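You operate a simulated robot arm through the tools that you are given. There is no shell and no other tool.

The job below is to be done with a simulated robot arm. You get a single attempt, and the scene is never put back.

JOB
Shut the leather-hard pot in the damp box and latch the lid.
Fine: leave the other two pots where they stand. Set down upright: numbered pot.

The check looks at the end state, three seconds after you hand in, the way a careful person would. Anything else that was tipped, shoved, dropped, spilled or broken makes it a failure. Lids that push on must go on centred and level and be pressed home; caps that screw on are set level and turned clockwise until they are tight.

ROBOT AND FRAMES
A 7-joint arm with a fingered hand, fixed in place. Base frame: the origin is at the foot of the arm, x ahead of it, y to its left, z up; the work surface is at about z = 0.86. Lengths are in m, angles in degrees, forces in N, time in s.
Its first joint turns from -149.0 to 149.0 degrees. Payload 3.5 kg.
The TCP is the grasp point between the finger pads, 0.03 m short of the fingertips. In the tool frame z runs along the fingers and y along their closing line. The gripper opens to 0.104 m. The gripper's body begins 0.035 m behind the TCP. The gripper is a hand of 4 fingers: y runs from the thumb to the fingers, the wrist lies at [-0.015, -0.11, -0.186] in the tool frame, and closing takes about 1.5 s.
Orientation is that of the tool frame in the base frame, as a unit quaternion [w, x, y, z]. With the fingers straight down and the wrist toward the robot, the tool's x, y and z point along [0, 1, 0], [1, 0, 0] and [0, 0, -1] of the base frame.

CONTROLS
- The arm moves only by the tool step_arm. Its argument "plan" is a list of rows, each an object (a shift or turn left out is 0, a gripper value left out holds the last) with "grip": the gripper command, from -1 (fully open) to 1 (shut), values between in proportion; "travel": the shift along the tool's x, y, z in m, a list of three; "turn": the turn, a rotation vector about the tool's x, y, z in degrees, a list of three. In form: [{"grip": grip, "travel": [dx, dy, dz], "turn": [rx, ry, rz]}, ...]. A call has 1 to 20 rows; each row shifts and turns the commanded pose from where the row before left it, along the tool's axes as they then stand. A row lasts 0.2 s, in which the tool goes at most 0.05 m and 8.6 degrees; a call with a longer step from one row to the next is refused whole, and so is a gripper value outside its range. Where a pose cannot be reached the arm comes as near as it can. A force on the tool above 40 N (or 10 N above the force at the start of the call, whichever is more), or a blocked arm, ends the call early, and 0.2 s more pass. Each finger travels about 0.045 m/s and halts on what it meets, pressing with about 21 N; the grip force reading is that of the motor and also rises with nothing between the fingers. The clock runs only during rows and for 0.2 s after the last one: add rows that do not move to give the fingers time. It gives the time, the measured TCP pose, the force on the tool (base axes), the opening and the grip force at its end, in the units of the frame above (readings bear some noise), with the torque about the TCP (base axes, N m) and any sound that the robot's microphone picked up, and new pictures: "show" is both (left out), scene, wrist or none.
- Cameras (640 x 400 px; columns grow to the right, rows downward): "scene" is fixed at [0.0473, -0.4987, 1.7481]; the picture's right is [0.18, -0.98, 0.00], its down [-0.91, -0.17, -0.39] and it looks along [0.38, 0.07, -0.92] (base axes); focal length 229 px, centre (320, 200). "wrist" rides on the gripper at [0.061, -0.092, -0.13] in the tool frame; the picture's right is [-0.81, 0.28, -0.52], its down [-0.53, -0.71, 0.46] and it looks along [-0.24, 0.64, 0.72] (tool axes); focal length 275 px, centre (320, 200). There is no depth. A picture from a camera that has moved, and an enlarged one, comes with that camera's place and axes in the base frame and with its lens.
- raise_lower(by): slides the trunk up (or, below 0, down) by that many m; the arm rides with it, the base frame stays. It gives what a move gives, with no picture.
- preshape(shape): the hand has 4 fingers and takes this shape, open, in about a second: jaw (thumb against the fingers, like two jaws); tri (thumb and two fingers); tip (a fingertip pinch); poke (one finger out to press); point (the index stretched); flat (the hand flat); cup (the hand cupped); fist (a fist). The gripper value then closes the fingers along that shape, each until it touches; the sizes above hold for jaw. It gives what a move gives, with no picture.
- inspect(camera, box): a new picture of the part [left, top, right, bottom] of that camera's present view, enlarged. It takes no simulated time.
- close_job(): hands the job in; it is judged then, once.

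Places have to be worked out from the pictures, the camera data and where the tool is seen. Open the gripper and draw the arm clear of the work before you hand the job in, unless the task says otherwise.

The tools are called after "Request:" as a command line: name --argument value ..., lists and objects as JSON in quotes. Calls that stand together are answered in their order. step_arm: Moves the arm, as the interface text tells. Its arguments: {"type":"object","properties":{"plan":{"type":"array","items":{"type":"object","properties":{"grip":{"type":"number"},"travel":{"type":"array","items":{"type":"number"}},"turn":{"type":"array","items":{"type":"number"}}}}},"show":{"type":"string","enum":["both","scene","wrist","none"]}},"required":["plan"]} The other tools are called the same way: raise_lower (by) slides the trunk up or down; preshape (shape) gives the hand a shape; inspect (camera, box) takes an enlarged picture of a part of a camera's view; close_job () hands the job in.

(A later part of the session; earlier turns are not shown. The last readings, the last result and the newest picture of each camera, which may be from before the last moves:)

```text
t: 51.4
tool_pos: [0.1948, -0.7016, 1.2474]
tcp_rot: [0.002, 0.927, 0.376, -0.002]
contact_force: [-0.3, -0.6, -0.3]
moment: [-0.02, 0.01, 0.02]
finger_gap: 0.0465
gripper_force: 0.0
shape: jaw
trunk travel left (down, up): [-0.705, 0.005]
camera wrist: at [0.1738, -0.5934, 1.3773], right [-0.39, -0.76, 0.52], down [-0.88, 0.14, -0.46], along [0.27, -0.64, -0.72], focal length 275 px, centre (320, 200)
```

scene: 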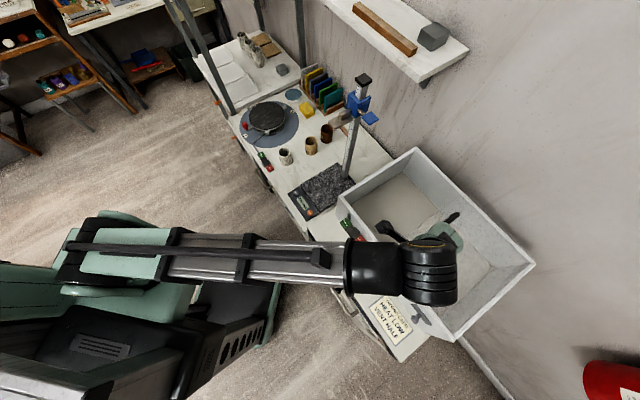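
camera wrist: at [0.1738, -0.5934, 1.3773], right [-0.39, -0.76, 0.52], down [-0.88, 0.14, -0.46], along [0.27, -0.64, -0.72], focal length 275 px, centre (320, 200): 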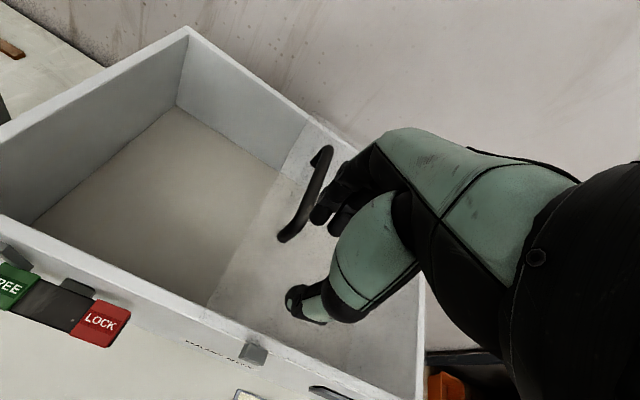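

The left half is clearly open now and the floor comes out near z 0.97. Next I'll swing back toward the pots to see which one is leather-hard.

Request:
step_arm --plan '[{"travel": [0.0441, -0.0088, -0.006]}, {"travel": [0.0441, -0.0088, -0.006]}, {"travel": [0.0441, -0.0088, -0.006]}, {"travel": [0.0441, -0.0088, -0.006]}, {"travel": [0.0441, -0.0088, -0.006]}, {"travel": [0.0441, -0.0088, -0.006]}, {"travel": [0.0441, -0.0088, -0.006]}, {"travel": [0.0441, -0.0088, -0.006]}, {"travel": [0.0441, -0.0088, -0.006]}, {"travel": [0.0441, -0.0088, -0.006]}, {"turn": [0, 0, -7.6]}, {"turn": [0, 0, -7.6]}, {"turn": [0, 0, -7.6]}, {"turn": [0, 0, -7.6]}, {"turn": [0, 0, -7.6]}, {"turn": [0, 0, -7.6]}, {}]' --show "both"

Request:
inspect --camera "wrist" --box '[180, 180, 340, 280]'

Request:
inspect --camera "wrist" --box '[0, 0, 330, 206]'

```text
t: 55.0
tool_pos: [0.449, -0.3304, 1.3046]
tcp_rot: [0.002, 0.707, 0.708, -0.003]
contact_force: [0.1, 1.1, -0.1]
moment: [0.0, -0.02, 0.02]
finger_gap: 0.0465
gripper_force: 0.0
shape: jaw
trunk travel left (down, up): [-0.705, 0.005]
camera wrist: at [0.3562, -0.2692, 1.4351], right [0.28, -0.81, 0.52], down [-0.71, -0.54, -0.45], along [0.64, -0.25, -0.72], focal length 275 px, centre (320, 200)
```

scene: 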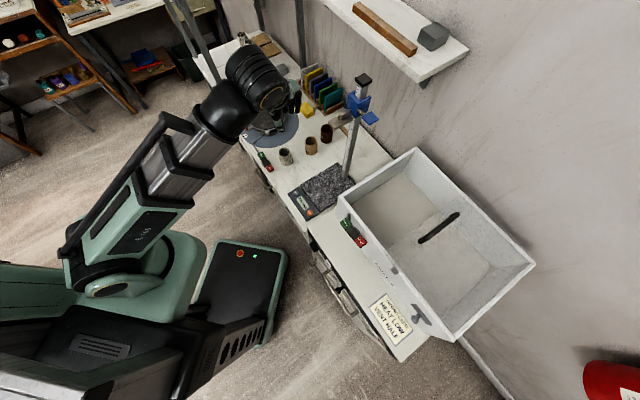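
wrist: 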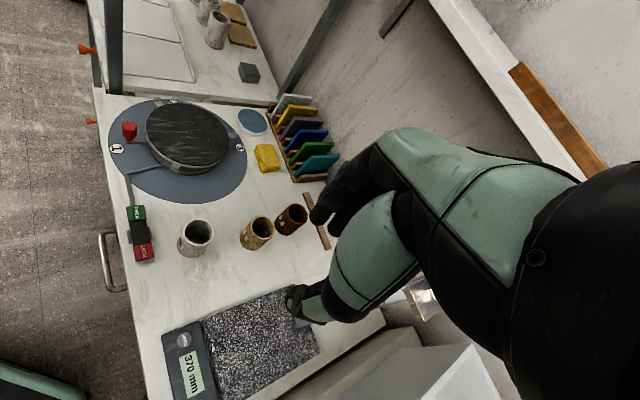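

```text
4.00 times, centred on (260, 230) of wrist
camera zoom: at [0.3562, -0.2692, 1.4351], right [0.28, -0.81, 0.52], down [-0.71, -0.54, -0.45], along [0.64, -0.25, -0.72], focal length 1101 px, centre (560, 80)
```

zoom: 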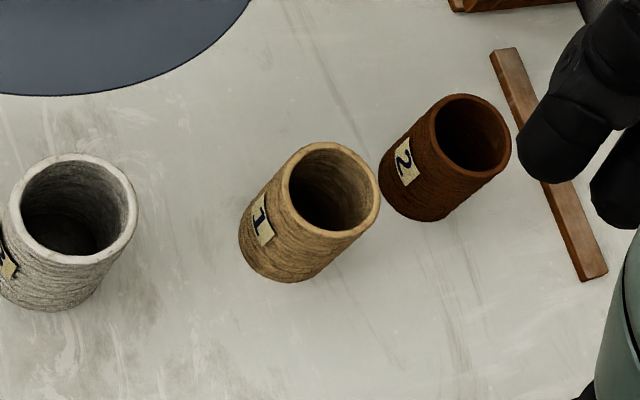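

```text
1.94 times, centred on (165, 103) of wrist
camera zoom: at [0.3562, -0.2692, 1.4351], right [0.28, -0.81, 0.52], down [-0.71, -0.54, -0.45], along [0.64, -0.25, -0.72], focal length 534 px, centre (621, 388)
```

zoom: 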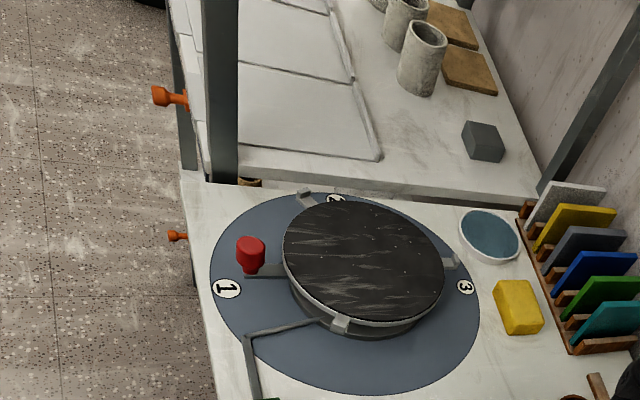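

The pots are 1 tan, 2 dark brown and 3 pale gray. Before choosing, I'll look for any written key or signs of wetness.

Request:
inspect --camera "scene" --box '[0, 0, 130, 80]'

Request:
inspect --camera "scene" --box '[60, 0, 220, 100]'

Request:
inspect --camera "scene" --box '[265, 110, 355, 175]'

Request:
inspect --camera "wrist" --box '[225, 190, 325, 260]'

Request:
inspect --camera "wrist" --box '[165, 205, 265, 270]'

```text
4.92 times, centred on (65, 40) of scene
camera zoom: at [0.0473, -0.4987, 1.7481], right [0.18, -0.98, 0.0], down [-0.91, -0.17, -0.39], along [0.38, 0.07, -0.92], focal length 1126 px, centre (1575, 988)
```

zoom: 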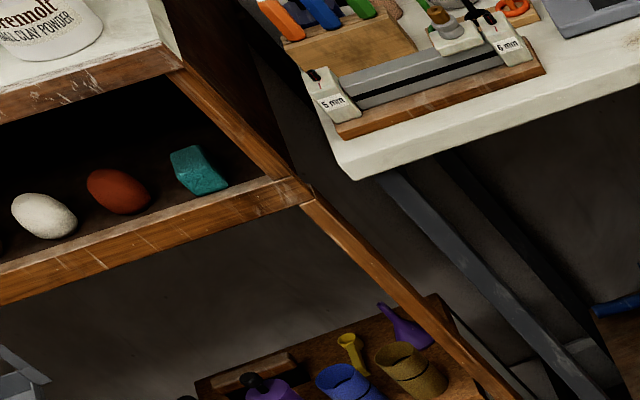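

```text
4.00 times, centred on (140, 50) of scene
camera zoom: at [0.0473, -0.4987, 1.7481], right [0.18, -0.98, 0.0], down [-0.91, -0.17, -0.39], along [0.38, 0.07, -0.92], focal length 915 px, centre (1040, 800)
```

zoom: 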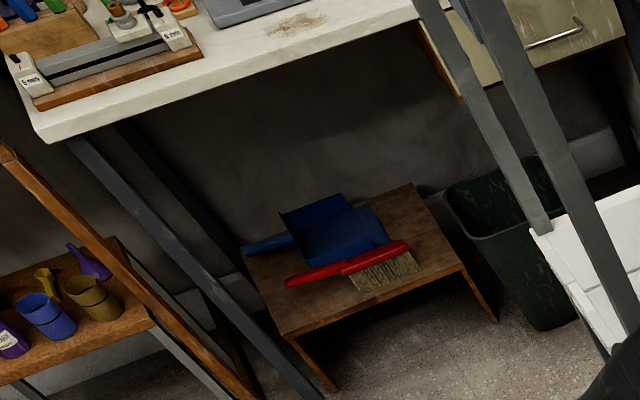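

```text
6.15 times, centred on (310, 142) of scene
camera zoom: at [0.0473, -0.4987, 1.7481], right [0.18, -0.98, 0.0], down [-0.91, -0.17, -0.39], along [0.38, 0.07, -0.92], focal length 1408 px, centre (382, 554)
```

zoom: 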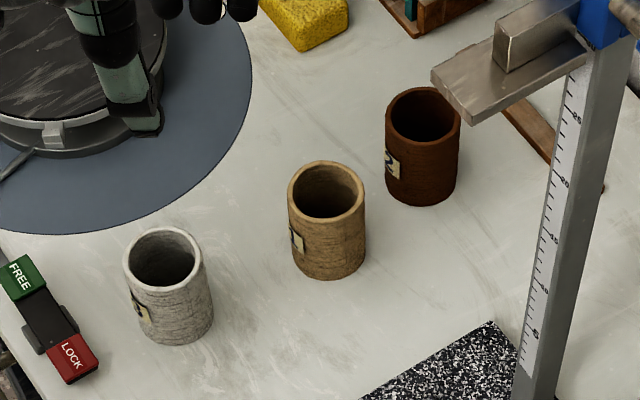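

```text
5.71 times, centred on (275, 225) of wrist
camera zoom: at [0.3562, -0.2692, 1.4351], right [0.28, -0.81, 0.52], down [-0.71, -0.54, -0.45], along [0.64, -0.25, -0.72], focal length 1573 px, centre (577, 57)
```

zoom: 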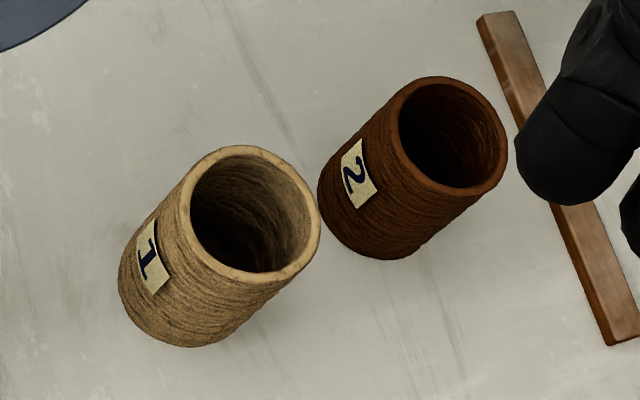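

```text
6.15 times, centred on (215, 238) of wrist
camera zoom: at [0.3562, -0.2692, 1.4351], right [0.28, -0.81, 0.52], down [-0.71, -0.54, -0.45], along [0.64, -0.25, -0.72], focal length 1694 px, centre (966, -31)
```

zoom: 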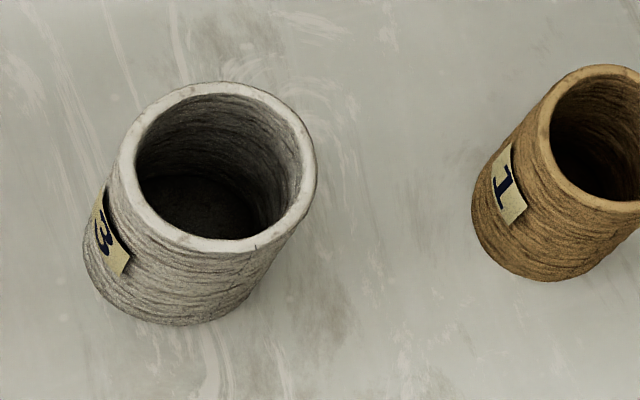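

All three have number tags, but nothing written says which is leather-hard. I'll go closer for a better look at surface sheen and texture.

Request:
step_arm --plan '[{"travel": [0.01, 0.0, 0.04]}, {"travel": [0.01, 0.0, 0.045]}, {"travel": [0, 0.0, 0.045]}, {"travel": [0, 0.0, 0.045]}, {}]' --show "wrist"

Request:
inspect --camera "wrist" --box '[160, 130, 340, 250]'

```text
t: 56.2
tool_pos: [0.447, -0.3152, 1.1276]
tcp_rot: [0.001, 0.707, 0.707, -0.003]
contact_force: [-0.1, -0.5, 0.5]
moment: [0.01, -0.02, 0.0]
finger_gap: 0.0466
gripper_force: 0.0
shape: jaw
trunk travel left (down, up): [-0.705, 0.005]
camera wrist: at [0.3557, -0.2521, 1.2588], right [0.28, -0.81, 0.52], down [-0.71, -0.54, -0.45], along [0.64, -0.25, -0.72], focal length 275 px, centre (320, 200)
```

wrist: 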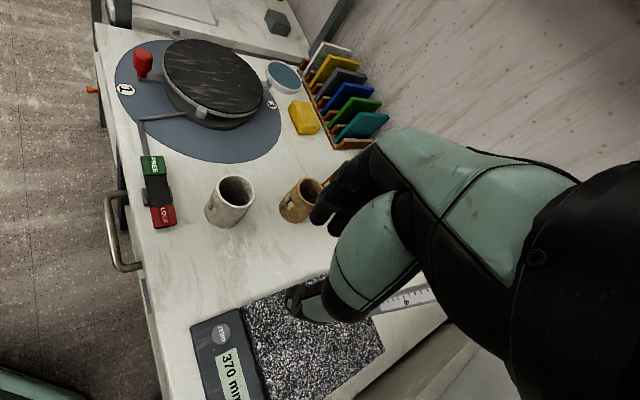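

```text
3.33 times, centred on (250, 190) of wrist
camera zoom: at [0.3557, -0.2521, 1.2588], right [0.28, -0.81, 0.52], down [-0.71, -0.54, -0.45], along [0.64, -0.25, -0.72], focal length 918 px, centre (553, 233)
```

zoom: 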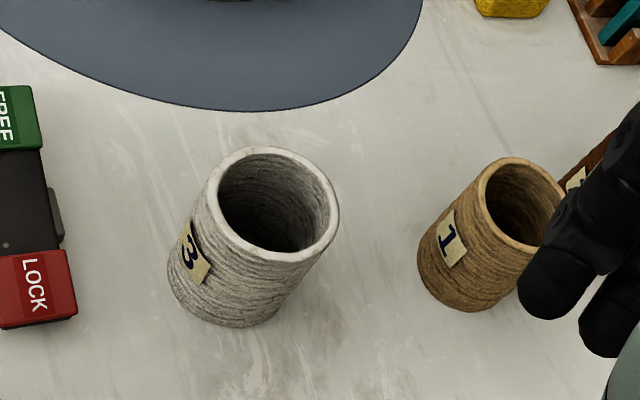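

The hand hides pots 1 and 2. I'll rotate clockwise to bring them into the clear part of the view.

Request:
step_arm --plan '[{"turn": [0, 0, 8]}, {"turn": [0, 0, 8]}, {"turn": [0, 0, 8]}, {"travel": [0, -0.03, 0]}, {}]' --show "wrist"

Request:
inspect --camera "wrist" --box '[90, 90, 350, 250]'

```text
t: 57.4
tool_pos: [0.4363, -0.3121, 1.1307]
tcp_rot: [0.002, 0.839, 0.544, -0.003]
contact_force: [0.4, -0.8, -0.4]
moment: [0.01, 0.02, 0.0]
finger_gap: 0.0466
gripper_force: 0.0
shape: jaw
out of reach, approached as far as the arm can: row 4
trunk travel left (down, up): [-0.705, 0.005]
camera wrist: at [0.3772, -0.2175, 1.2628], right [-0.08, -0.85, 0.52], down [-0.87, -0.2, -0.45], along [0.49, -0.49, -0.72], focal length 275 px, centre (320, 200)
```

wrist: 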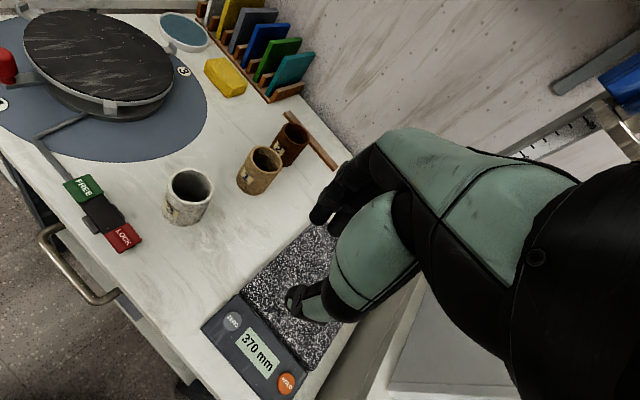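

```text
2.46 times, centred on (220, 170) of wrist
camera zoom: at [0.3772, -0.2175, 1.2628], right [-0.08, -0.85, 0.52], down [-0.87, -0.2, -0.45], along [0.49, -0.49, -0.72], focal length 678 px, centre (566, 274)
```

zoom: 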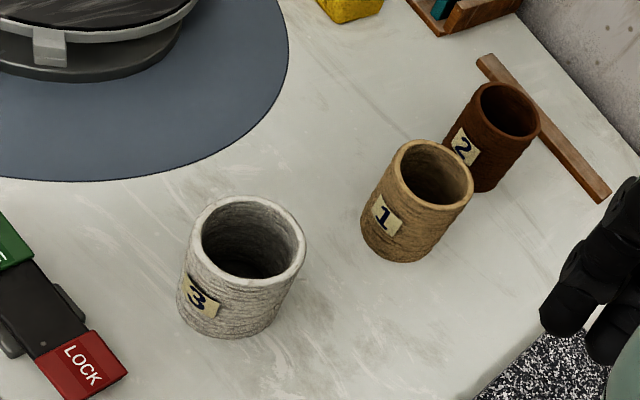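

I still can't tell for certain from these views. Before committing I'll look around the walls for a chart, rising and tilting the hand up so the camera looks more horizontally.

Request:
step_arm --plan '[{"travel": [0, 0, -0.045]}, {"travel": [0, 0, -0.045]}, {"travel": [0, 0, -0.045]}, {"travel": [0, 0, -0.03]}, {"turn": [-8, 0, 0]}, {"turn": [-8, 0, 0]}, {"turn": [-8, 0, 0]}, {"turn": [-8, 0, 0]}, {"turn": [-8, 0, 0]}, {}]' --show "both"

```text
t: 59.6
tool_pos: [0.4724, -0.3546, 1.3264]
tcp_rot: [0.289, 0.787, 0.513, 0.184]
contact_force: [0.1, -0.1, 1.1]
moment: [0.02, -0.02, 0.01]
finger_gap: 0.0463
gripper_force: 0.2
shape: jaw
out of reach, approached as far as the arm can: row 7, 8, 9
trunk travel left (down, up): [-0.705, 0.005]
camera wrist: at [0.3569, -0.2351, 1.3684], right [-0.44, -0.69, 0.58], down [-0.45, -0.39, -0.8], along [0.78, -0.61, -0.14], focal length 275 px, centre (320, 200)
```

scene: 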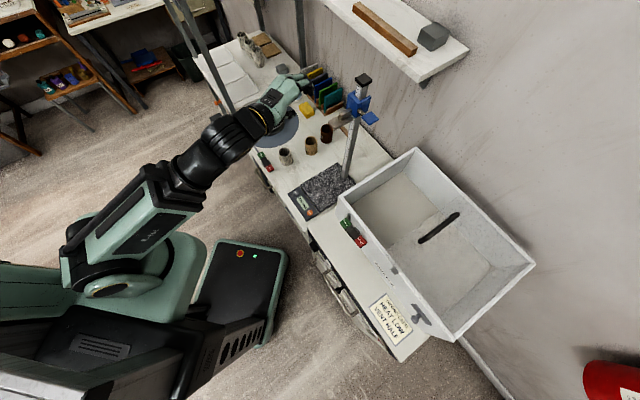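
wrist: 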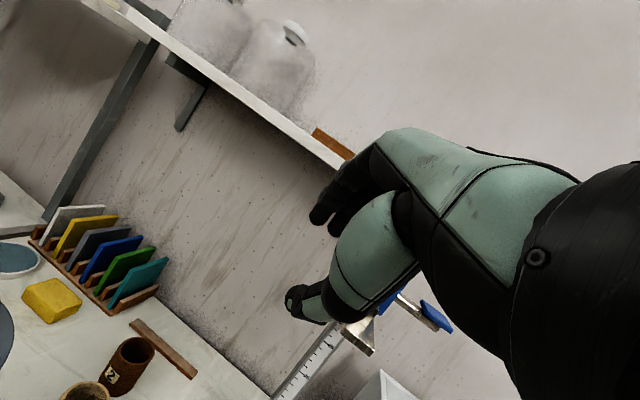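

There's no chart on this wall, only glass jars on the shelf. I'll zoom in on them and also look to the left.

Request:
inspect --camera "wrist" --box '[100, 0, 360, 160]'

Request:
step_arm --plan '[{"turn": [0, -6, -6]}, {"turn": [0, -6, -6]}, {"turn": [0, -6, -6]}, {"turn": [0, -6, -6]}, {"turn": [0, -6, -6]}, {}]' --show "wrist"

```text
2.46 times, centred on (230, 80) of wrist
camera zoom: at [0.3569, -0.2351, 1.3684], right [-0.44, -0.69, 0.58], down [-0.45, -0.39, -0.8], along [0.78, -0.61, -0.14], focal length 678 px, centre (542, 495)
```

zoom: 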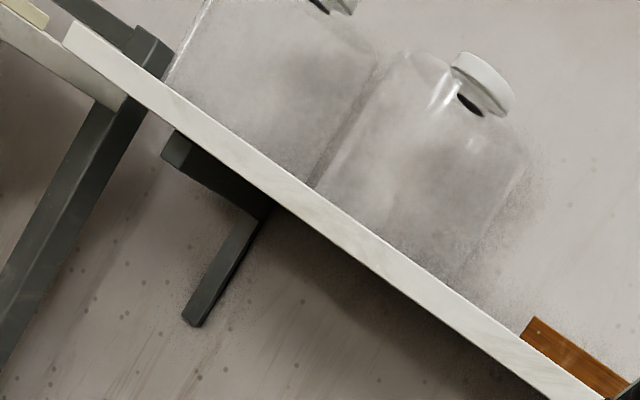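

```text
t: 61.0
tool_pos: [0.483, -0.3656, 1.3359]
tcp_rot: [0.448, 0.649, 0.605, -0.105]
contact_force: [0.0, 0.3, 0.5]
moment: [-0.02, 0.0, 0.03]
finger_gap: 0.0463
gripper_force: 0.0
shape: jaw
out of reach, approached as far as the arm can: row 2, 3, 4, 5
trunk travel left (down, up): [-0.705, 0.005]
camera wrist: at [0.3641, -0.2425, 1.3277], right [-0.17, -0.16, 0.97], down [-0.57, -0.79, -0.23], along [0.8, -0.6, 0.04], focal length 275 px, centre (320, 200)
```

wrist: 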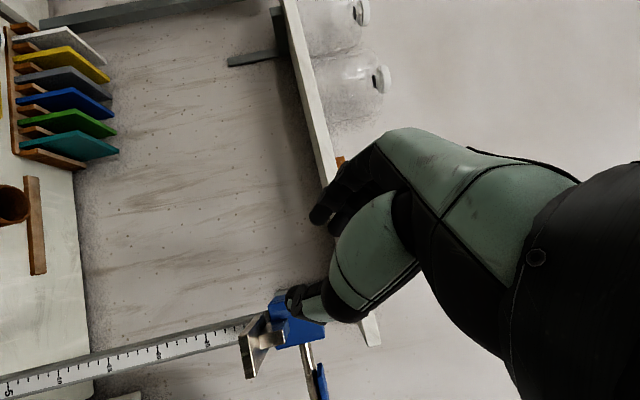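

I found no written key anywhere. The pots read as three drying stages: dark brown is freshly thrown and wet, pale chalky gray is bone dry, and tan in between is leather-hard. So I take pot 1 as the target, with its rim centre at about (0.652, -0.350, 0.933) and a diameter of about 5 cm. I'll bring the hand upright again first.

Request:
step_arm --plan '[{"grip": -1, "turn": [4.13, 6.65, -0.53]}, {"turn": [4.13, 6.65, -0.53]}, {"turn": [4.13, 6.65, -0.53]}, {"turn": [4.13, 6.65, -0.53]}, {"turn": [4.13, 6.65, -0.53]}, {"turn": [4.13, 6.65, -0.53]}, {"turn": [4.13, 6.65, -0.53]}, {}]' --show "both"

```text
t: 62.8
tool_pos: [0.4833, -0.3665, 1.334]
tcp_rot: [-0.001, 0.707, 0.707, 0.001]
contact_force: [-0.5, -0.1, -0.5]
moment: [0.02, 0.04, 0.03]
finger_gap: 0.1037
gripper_force: 0.1
shape: jaw
trunk travel left (down, up): [-0.705, 0.005]
camera wrist: at [0.3911, -0.3042, 1.4663], right [0.28, -0.81, 0.51], down [-0.71, -0.53, -0.46], along [0.64, -0.24, -0.73], focal length 275 px, centre (320, 200)
```

scene: 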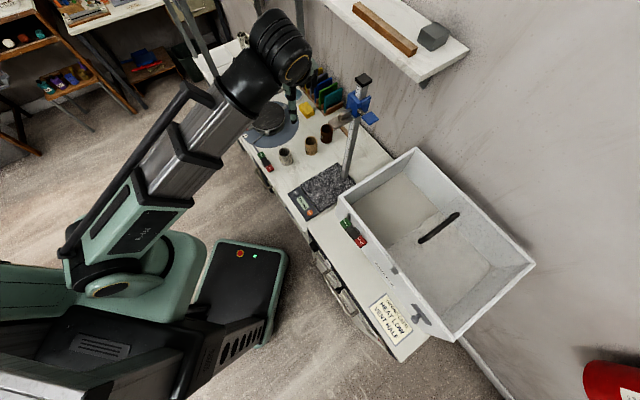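
wrist: 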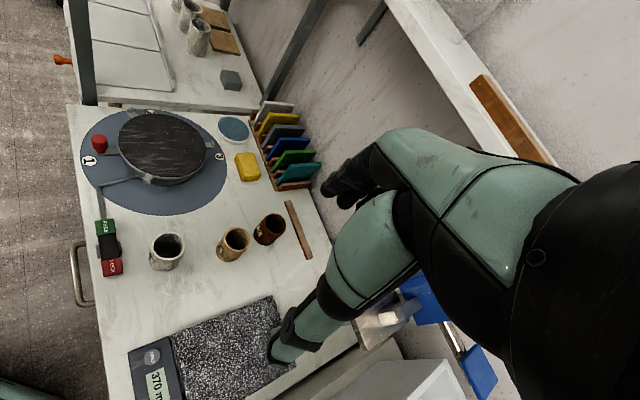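

The hand is upright again. I'll move toward pot 1, away from the gauge's scriber, then lower the trunk for better reach at the table.

Request:
step_arm --plan '[{"travel": [0.015, 0.035, 0.01]}, {"travel": [0.015, 0.035, 0.01]}, {"travel": [0.01, 0.035, 0.01]}, {}]' --show "none"

Request:
raise_lower --by -0.14

Request:
step_arm --plan '[{}]' --show "both"

```text
t: 63.8
tool_pos: [0.588, -0.3244, 1.3052]
tcp_rot: [0.0, 0.707, 0.707, 0.0]
contact_force: [0.4, -0.3, -0.2]
moment: [0.01, -0.03, 0.0]
finger_gap: 0.1035
gripper_force: 0.1
shape: jaw
trunk travel left (down, up): [-0.705, 0.005]
```

```text
t: 65.4
tool_pos: [0.5888, -0.3244, 1.1663]
tcp_rot: [0.0, 0.707, 0.707, 0.001]
contact_force: [-0.1, -0.5, -0.4]
moment: [0.01, 0.0, 0.02]
finger_gap: 0.104
gripper_force: 0.1
shape: jaw
trunk travel left (down, up): [-0.565, 0.145]
```

```text
t: 65.8
tool_pos: [0.589, -0.325, 1.1654]
tcp_rot: [0.0, 0.707, 0.707, 0.0]
contact_force: [-0.8, -0.1, -0.1]
moment: [0.02, 0.02, 0.0]
finger_gap: 0.1038
gripper_force: 0.0
shape: jaw
trunk travel left (down, up): [-0.565, 0.145]
camera wrist: at [0.4962, -0.2626, 1.2972], right [0.27, -0.81, 0.52], down [-0.71, -0.53, -0.46], along [0.64, -0.24, -0.72], focal length 275 px, centre (320, 200)
```

scene: 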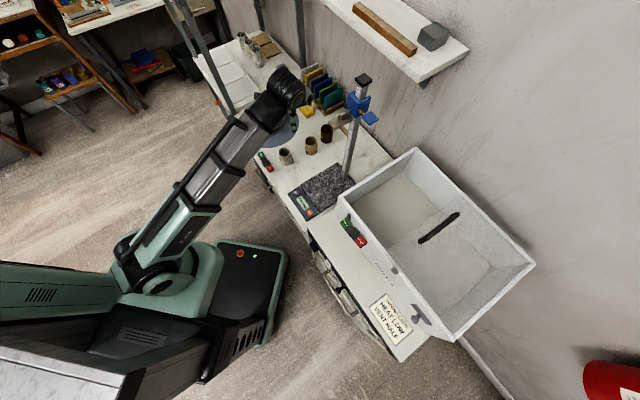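
wrist: 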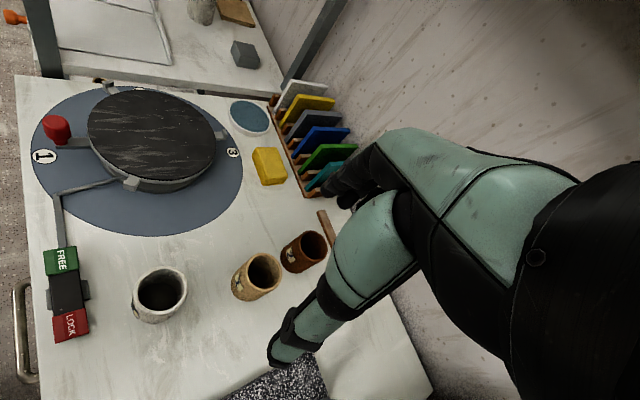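

Pot 1 is well in view now. I'll zoom in to measure it precisely.

Request:
inspect --camera "wrist" --box '[120, 220, 344, 360]'

```text
2.86 times, centred on (232, 290) of wrist
camera zoom: at [0.4962, -0.2626, 1.2972], right [0.27, -0.81, 0.52], down [-0.71, -0.53, -0.46], along [0.64, -0.24, -0.72], focal length 786 px, centre (571, -57)
```

zoom: 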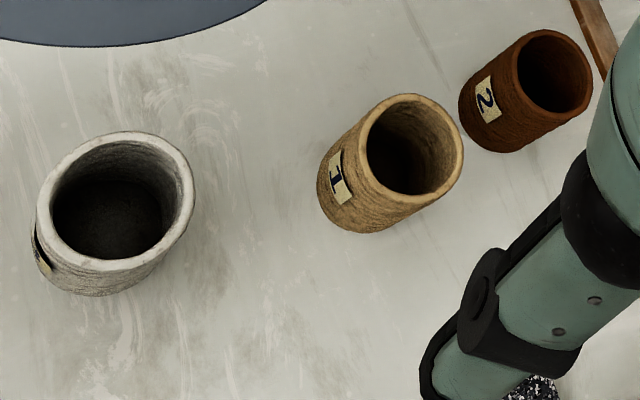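

Pot 1's rim centre comes out at (0.651, -0.348), consistent with the earlier fix. Pot 2 is about 9 cm away at -36° and pot 3 is at 127°. I'll set the closing line at +25° so the fingers clear both, and move above pot 1.

Request:
step_arm --plan '[{"turn": [0, 0, -8.33]}, {"turn": [0, 0, -8.33]}, {"turn": [0, 0, -8.34]}, {"travel": [-0.0235, 0.0233, 0.02]}, {"travel": [-0.0235, 0.0232, 0.02]}, {}]' --show "both"

Request:
inspect --camera "wrist" --box '[180, 180, 404, 320]'

```text
t: 67.2
tool_pos: [0.6519, -0.3466, 1.1261]
tcp_rot: [-0.001, 0.538, 0.843, 0.002]
contact_force: [0.2, 0.1, 0.4]
moment: [0.0, 0.0, -0.02]
finger_gap: 0.1038
gripper_force: 0.0
shape: jaw
trunk travel left (down, up): [-0.565, 0.145]
camera wrist: at [0.5411, -0.3296, 1.2571], right [0.59, -0.62, 0.52], down [-0.42, -0.78, -0.46], along [0.69, 0.05, -0.72], focal length 275 px, centre (320, 200)
```

scene: 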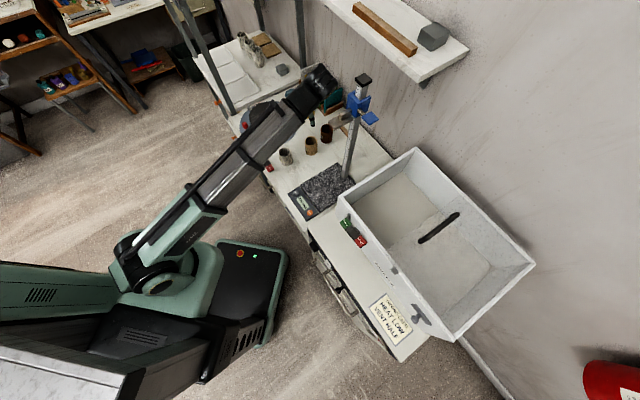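
wrist: 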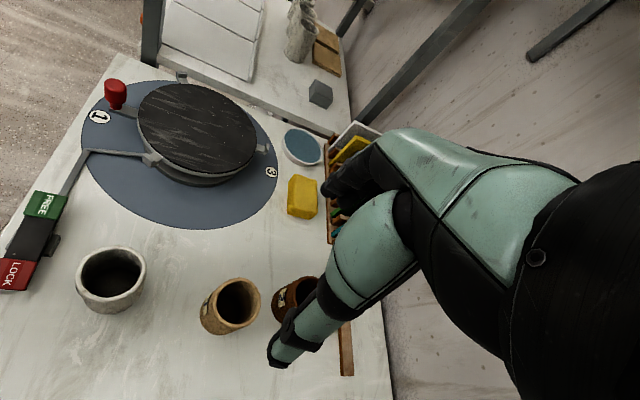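

```text
2.86 times, centred on (292, 250) of wrist
camera zoom: at [0.5411, -0.3296, 1.2571], right [0.59, -0.62, 0.52], down [-0.42, -0.78, -0.46], along [0.69, 0.05, -0.72], focal length 786 px, centre (400, 57)
```

zoom: 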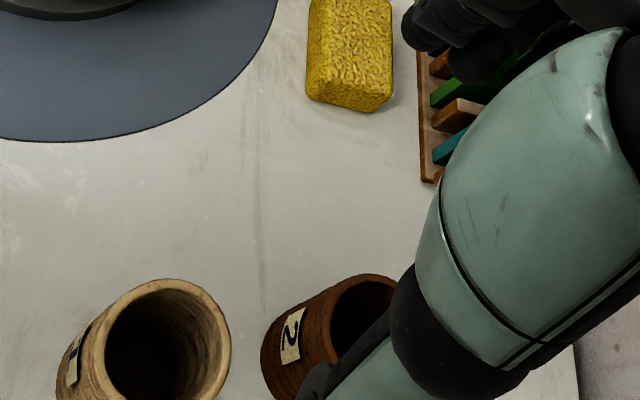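

The grasp point is within 1 mm of the pot's axis. I'll descend to just above rim level and check clearances.

Request:
step_arm --plan '[{"travel": [0, 0, 0.038]}, {"travel": [0, 0, 0.038]}, {"travel": [0, 0, 0.038]}, {"travel": [0, 0, 0.034]}, {}]' --show "both"

Request:
inspect --camera "wrist" --box '[180, 180, 404, 320]'

Request:
inspect --camera "scene" --box '[250, 60, 390, 180]'

```text
t: 68.4
tool_pos: [0.6502, -0.3477, 0.9751]
tcp_rot: [0.001, 0.538, 0.843, 0.001]
contact_force: [-0.7, -0.1, -0.1]
moment: [0.02, 0.03, -0.01]
finger_gap: 0.1036
gripper_force: 0.1
shape: jaw
trunk travel left (down, up): [-0.565, 0.145]
camera wrist: at [0.5398, -0.3306, 1.107], right [0.59, -0.62, 0.52], down [-0.42, -0.78, -0.46], along [0.69, 0.05, -0.72], focal length 275 px, centre (320, 200)
```

scene: 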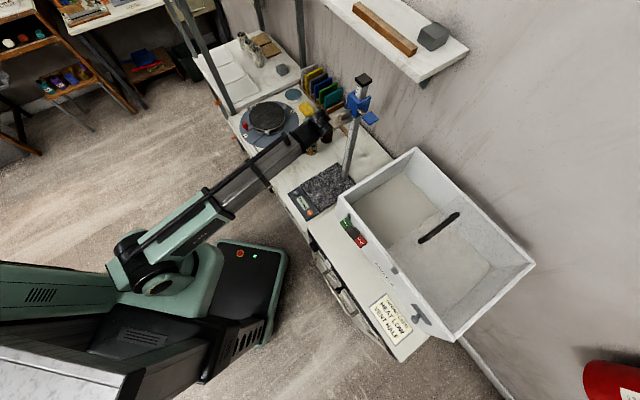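
wrist: 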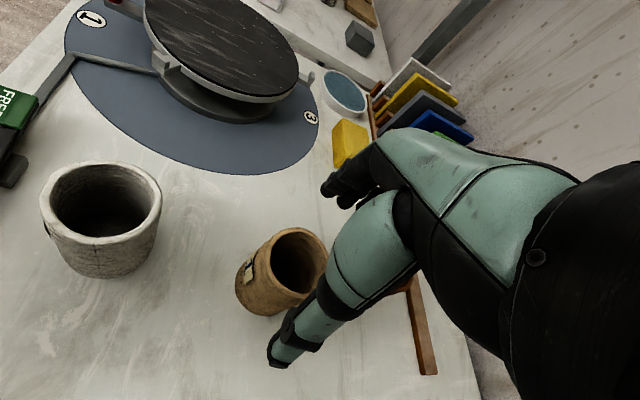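

```text
2.86 times, centred on (292, 250) of wrist
camera zoom: at [0.5398, -0.3306, 1.107], right [0.59, -0.62, 0.52], down [-0.42, -0.78, -0.46], along [0.69, 0.05, -0.72], focal length 786 px, centre (400, 57)
```

zoom: 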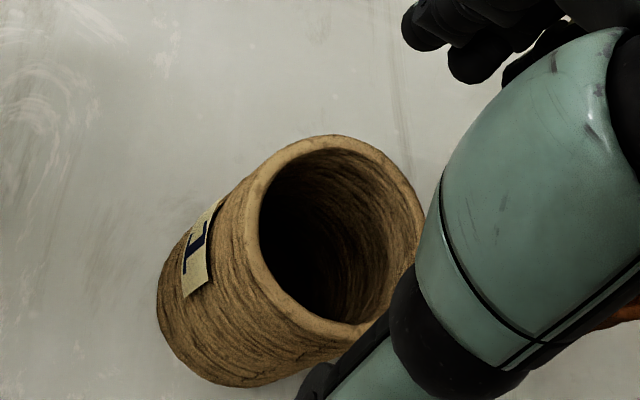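

```text
3.33 times, centred on (320, 120) of scene
camera zoom: at [0.0473, -0.4987, 1.7481], right [0.18, -0.98, 0.0], down [-0.91, -0.17, -0.39], along [0.38, 0.07, -0.92], focal length 763 px, centre (320, 467)
```

zoom: 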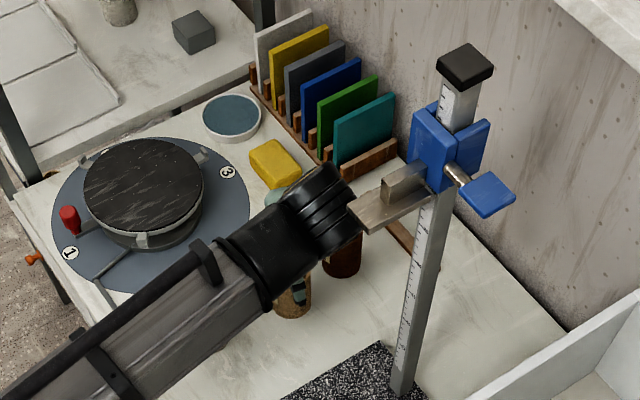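

Alignment is still within 1 mm and there is no contact. I'll descend to z≈0.908 and close gently.

Request:
step_arm --plan '[{"travel": [0, 0, 0.025]}, {"travel": [0, 0, 0.025]}, {"travel": [0, 0, 0.017]}, {}]' --show "wrist"

```text
t: 69.4
tool_pos: [0.65, -0.3469, 0.9101]
tcp_rot: [-0.001, 0.538, 0.843, 0.002]
contact_force: [-0.1, 0.4, 0.5]
moment: [0.0, -0.01, 0.01]
finger_gap: 0.1035
gripper_force: 0.0
shape: jaw
trunk travel left (down, up): [-0.565, 0.145]
camera wrist: at [0.5407, -0.3298, 1.0409], right [0.59, -0.62, 0.52], down [-0.42, -0.78, -0.46], along [0.69, 0.05, -0.72], focal length 275 px, centre (320, 200)
```

wrist: 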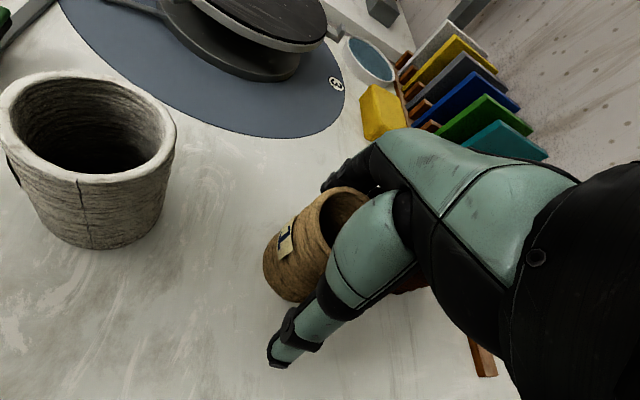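

The fingers straddle pot 1, and I can now see a drying crack in the gray pot, which fits bone dry. Closing the grip.

Request:
step_arm --plan '[{"grip": -0.4}, {"grip": -0.2}, {"grip": 0.0}, {"grip": 0.2}, {"grip": 0.4}, {"grip": 0.6}, {"grip": 1.0}, {}, {}]' --show "both"

Request:
inspect --camera "wrist" --box '[220, 160, 420, 380]'

```text
t: 71.4
tool_pos: [0.6501, -0.3465, 0.9099]
tcp_rot: [0.0, 0.537, 0.843, 0.002]
contact_force: [-0.3, -0.1, -0.9]
moment: [0.0, -0.04, -0.04]
finger_gap: 0.0465
gripper_force: 20.5
shape: jaw
trunk travel left (down, up): [-0.565, 0.145]
camera wrist: at [0.5407, -0.3298, 1.0411], right [0.59, -0.62, 0.52], down [-0.42, -0.78, -0.46], along [0.69, 0.05, -0.72], focal length 275 px, centre (320, 200)
```

scene: 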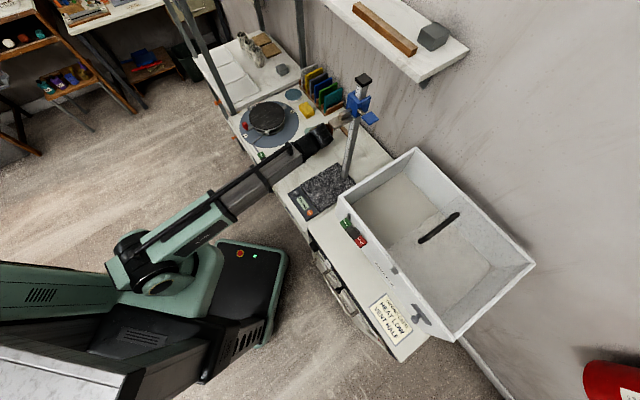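
wrist: 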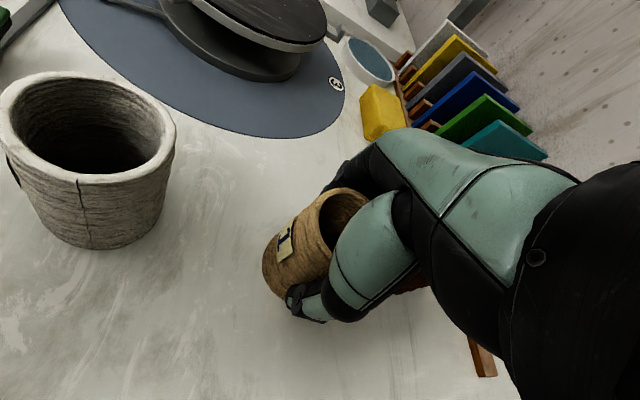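

```text
1.82 times, centred on (320, 270) of wrist
camera zoom: at [0.5407, -0.3298, 1.0411], right [0.59, -0.62, 0.52], down [-0.42, -0.78, -0.46], along [0.69, 0.05, -0.72], focal length 500 px, centre (320, 73)
```

zoom: 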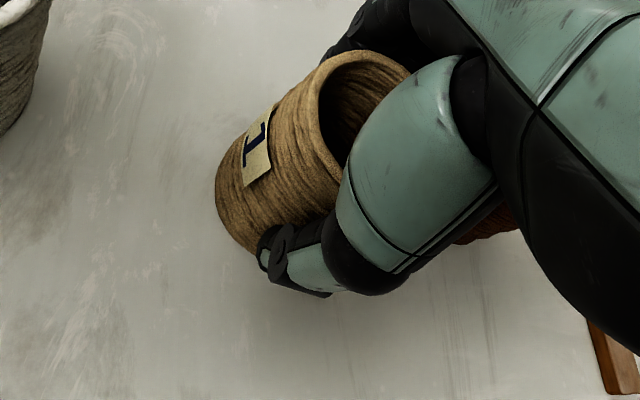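

The grip is solid, with a gap of 46.5 mm at 20 N. I'll lift 3 cm straight up and check.

Request:
step_arm --plan '[{"travel": [0, 0, -0.01]}, {"travel": [0, 0, -0.01]}, {"travel": [0, 0, -0.01]}, {}, {}, {}]' --show "wrist"

```text
t: 72.8
tool_pos: [0.6507, -0.3461, 0.9396]
tcp_rot: [0.0, 0.537, 0.843, 0.001]
contact_force: [0.5, 0.7, -0.9]
moment: [0.02, -0.01, -0.02]
finger_gap: 0.0462
gripper_force: 20.7
shape: jaw
trunk travel left (down, up): [-0.565, 0.145]
camera wrist: at [0.5412, -0.3298, 1.0711], right [0.59, -0.62, 0.52], down [-0.42, -0.78, -0.46], along [0.69, 0.05, -0.72], focal length 275 px, centre (320, 200)
```

wrist: 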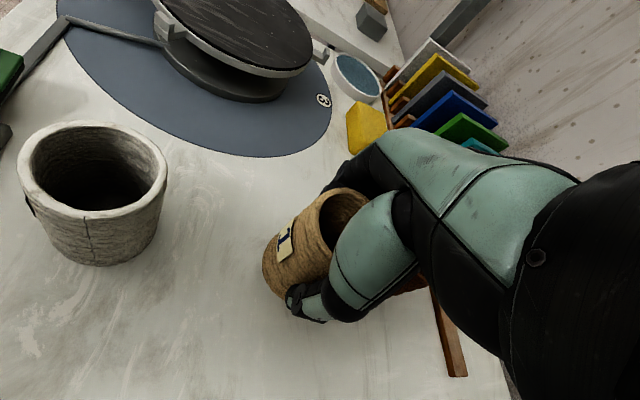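

The pot is held and clear of the table. I'll retrace the way I came: straight up, back away from the gauge, turn back, then raise the trunk.

Request:
step_arm --plan '[{"travel": [0, 0, -0.037]}, {"travel": [0, 0, -0.037]}, {"travel": [0, 0, -0.037]}, {"travel": [0, 0, -0.037]}, {"travel": [0, 0, -0.037]}, {"travel": [0.0235, -0.0233, -0.02]}, {"travel": [0.0235, -0.0232, -0.02]}, {"turn": [0, 0, 8.33]}, {"turn": [0, 0, 8.33]}, {"turn": [0, 0, 8.34]}, {}]' --show "both"

Request:
raise_lower --by 0.14

```text
t: 75.2
tool_pos: [0.5894, -0.3254, 1.1651]
tcp_rot: [-0.001, 0.708, 0.707, 0.001]
contact_force: [-0.7, -0.1, -1.5]
moment: [0.02, -0.01, 0.01]
finger_gap: 0.0462
gripper_force: 20.8
shape: jaw
trunk travel left (down, up): [-0.565, 0.145]
camera wrist: at [0.4969, -0.263, 1.2974], right [0.27, -0.81, 0.52], down [-0.71, -0.53, -0.46], along [0.64, -0.24, -0.72], focal length 275 px, centre (320, 200)
```

scene: 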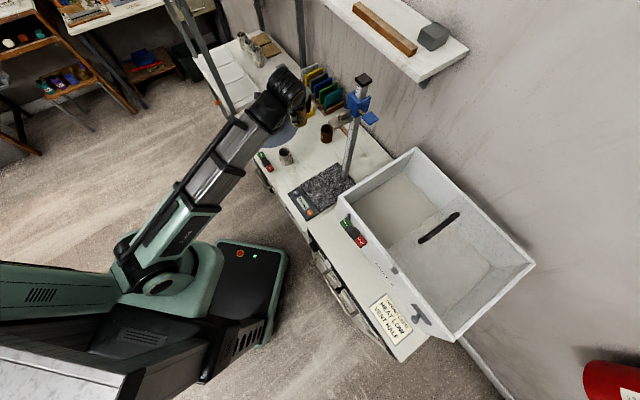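
wrist: 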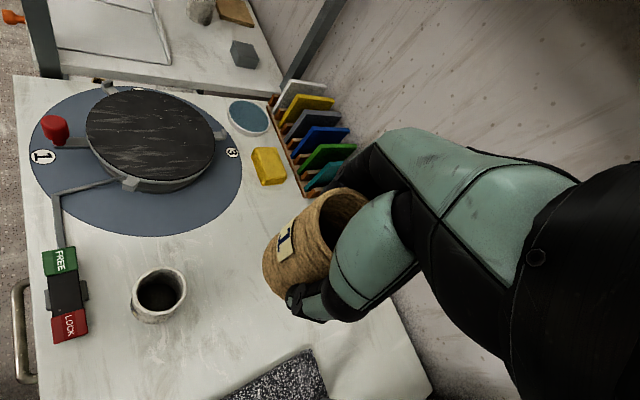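

```text
t: 76.9
tool_pos: [0.5889, -0.3242, 1.3052]
tcp_rot: [-0.001, 0.707, 0.707, 0.001]
contact_force: [0.4, 0.2, -2.9]
moment: [0.02, 0.03, 0.01]
finger_gap: 0.0463
gripper_force: 20.9
shape: jaw
trunk travel left (down, up): [-0.705, 0.005]
```

The pot is steady in the hand. I'll follow the path I've already used back to the box, turning the hand to face the box on the way.

Request:
step_arm --plan '[{"travel": [-0.0015, -0.035, 0]}, {"travel": [-0.0015, -0.035, 0]}, {"travel": [-0.0015, -0.035, 0]}, {"travel": [-0.0015, -0.035, 0]}, {"turn": [0, 0, 7.6]}, {"turn": [0, 0, 7.6]}, {"turn": [0, 0, 7.6]}, {"turn": [0, 0, 7.6]}, {"turn": [0, 0, 7.6]}, {"turn": [0, 0, 7]}, {"travel": [-0.044, 0.0089, 0]}, {"travel": [-0.044, 0.0089, 0]}, {"travel": [-0.044, 0.0089, 0]}, {"travel": [-0.044, 0.0089, 0]}, {"travel": [-0.044, 0.0089, 0]}, {"travel": [-0.044, 0.0089, 0]}, {"travel": [-0.044, 0.0089, 0]}, {}]' --show "both"

```text
t: 80.7
tool_pos: [0.2736, -0.593, 1.3041]
tcp_rot: [0.0, 0.924, 0.383, 0.001]
contact_force: [-0.9, 0.3, -1.6]
moment: [0.02, 0.01, 0.0]
finger_gap: 0.0463
gripper_force: 20.8
shape: jaw
trunk travel left (down, up): [-0.705, 0.005]
camera wrist: at [0.2504, -0.4848, 1.4358], right [-0.38, -0.77, 0.52], down [-0.88, 0.13, -0.46], along [0.28, -0.63, -0.73], focal length 275 px, centre (320, 200)
```

scene: 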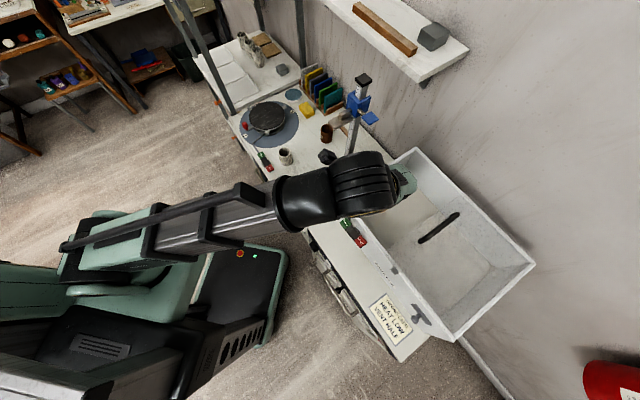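
wrist: 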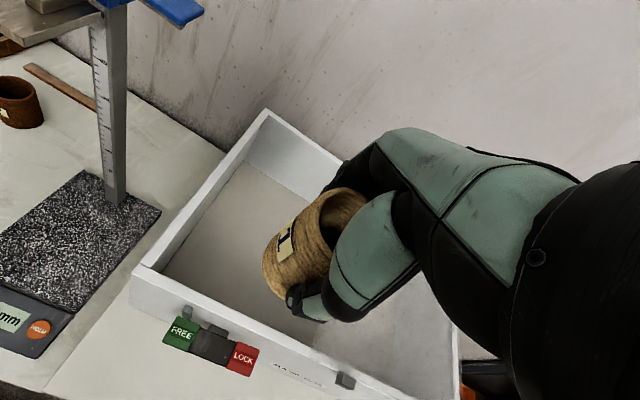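

I'm in front of the opening, with l≈-0.226 roughly centred between the left wall and the lid edge. I'll move out to the middle of the box and lower halfway.

Request:
step_arm --plan '[{"travel": [0, 0.044, 0]}, {"travel": [0, 0.043, 0]}, {"travel": [0, 0.043, 0]}, {"travel": [0, 0, 0.03]}, {"travel": [0, 0, 0.03]}, {"travel": [0, 0, 0.03]}, {}]' --show "both"

Request:
inspect --camera "scene" --box '[330, 120, 490, 260]'

```text
t: 82.3
tool_pos: [0.3674, -0.6831, 1.2134]
tcp_rot: [0.0, 0.924, 0.383, 0.001]
contact_force: [0.0, 0.5, -1.0]
moment: [-0.04, -0.01, 0.01]
finger_gap: 0.0462
gripper_force: 21.0
shape: jaw
trunk travel left (down, up): [-0.705, 0.005]
camera wrist: at [0.3442, -0.5748, 1.3453], right [-0.38, -0.77, 0.52], down [-0.88, 0.13, -0.46], along [0.28, -0.63, -0.73], focal length 275 px, centre (320, 200)
```

scene: 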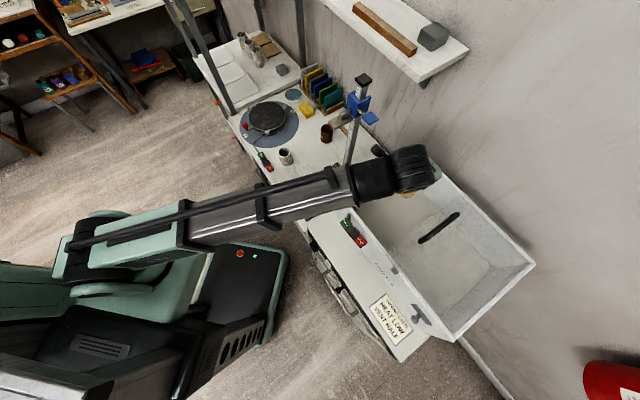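
wrist: 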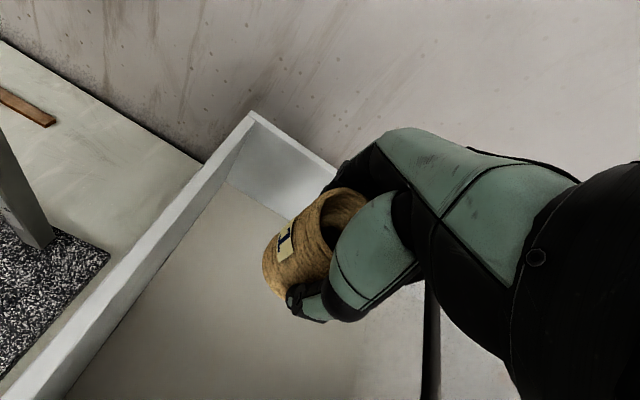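

```text
2.86 times, centred on (410, 190) of scene
camera zoom: at [0.0473, -0.4987, 1.7481], right [0.18, -0.98, 0.0], down [-0.91, -0.17, -0.39], along [0.38, 0.07, -0.92], focal length 654 px, centre (63, 229)
```

zoom: 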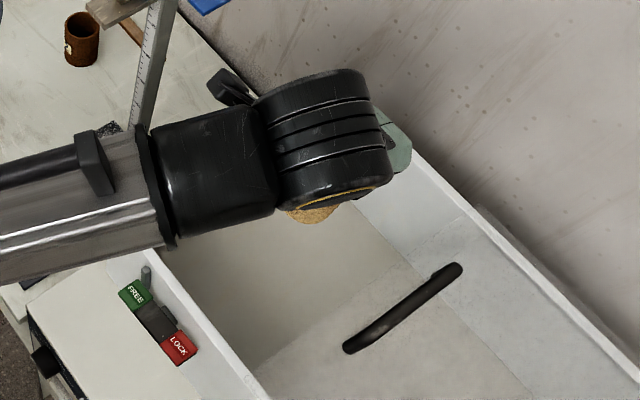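

Nothing is near the gauge and the pot is over the open part of the floor. I'll lower further in steps, watching the force.

Request:
step_arm --plan '[{"travel": [0, 0, 0.03]}, {"travel": [0, 0, 0.03]}, {"travel": [0, 0, 0.03]}, {"travel": [0, 0, 0.02]}, {}]' --show "both"

Request:
inspect --camera "scene" --box '[310, 120, 490, 260]'

```text
t: 83.5
tool_pos: [0.3668, -0.684, 1.1041]
tcp_rot: [-0.001, 0.924, 0.382, 0.0]
contact_force: [0.5, 0.1, -1.4]
moment: [0.04, -0.02, 0.02]
finger_gap: 0.0465
gripper_force: 21.1
shape: jaw
trunk travel left (down, up): [-0.705, 0.005]
camera wrist: at [0.345, -0.5756, 1.236], right [-0.38, -0.77, 0.52], down [-0.88, 0.13, -0.46], along [0.28, -0.63, -0.73], focal length 275 px, centre (320, 200)
```

scene: 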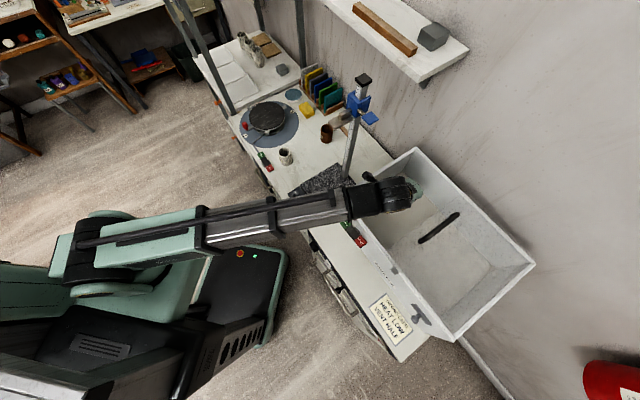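
wrist: 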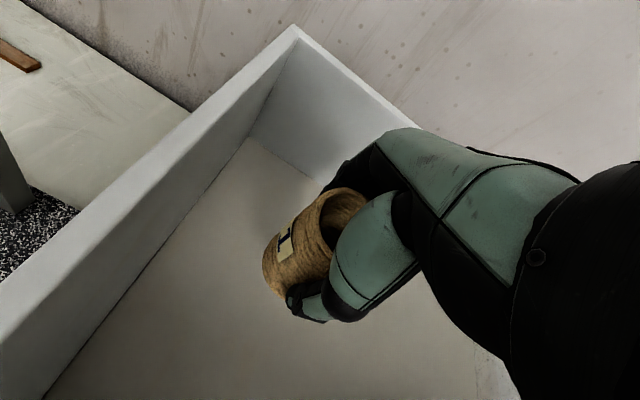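

```text
2.86 times, centred on (400, 190) of scene
camera zoom: at [0.0473, -0.4987, 1.7481], right [0.18, -0.98, 0.0], down [-0.91, -0.17, -0.39], along [0.38, 0.07, -0.92], focal length 654 px, centre (91, 229)
```

zoom: 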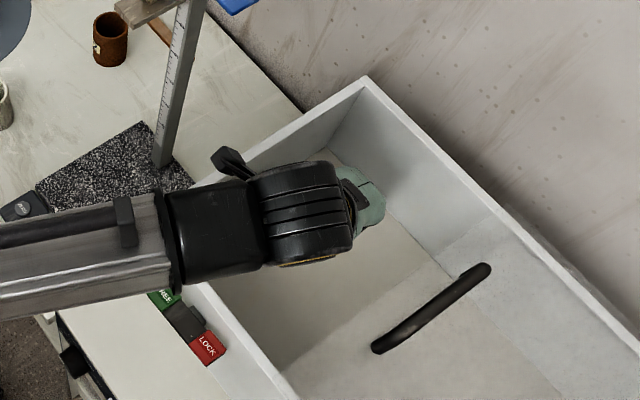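

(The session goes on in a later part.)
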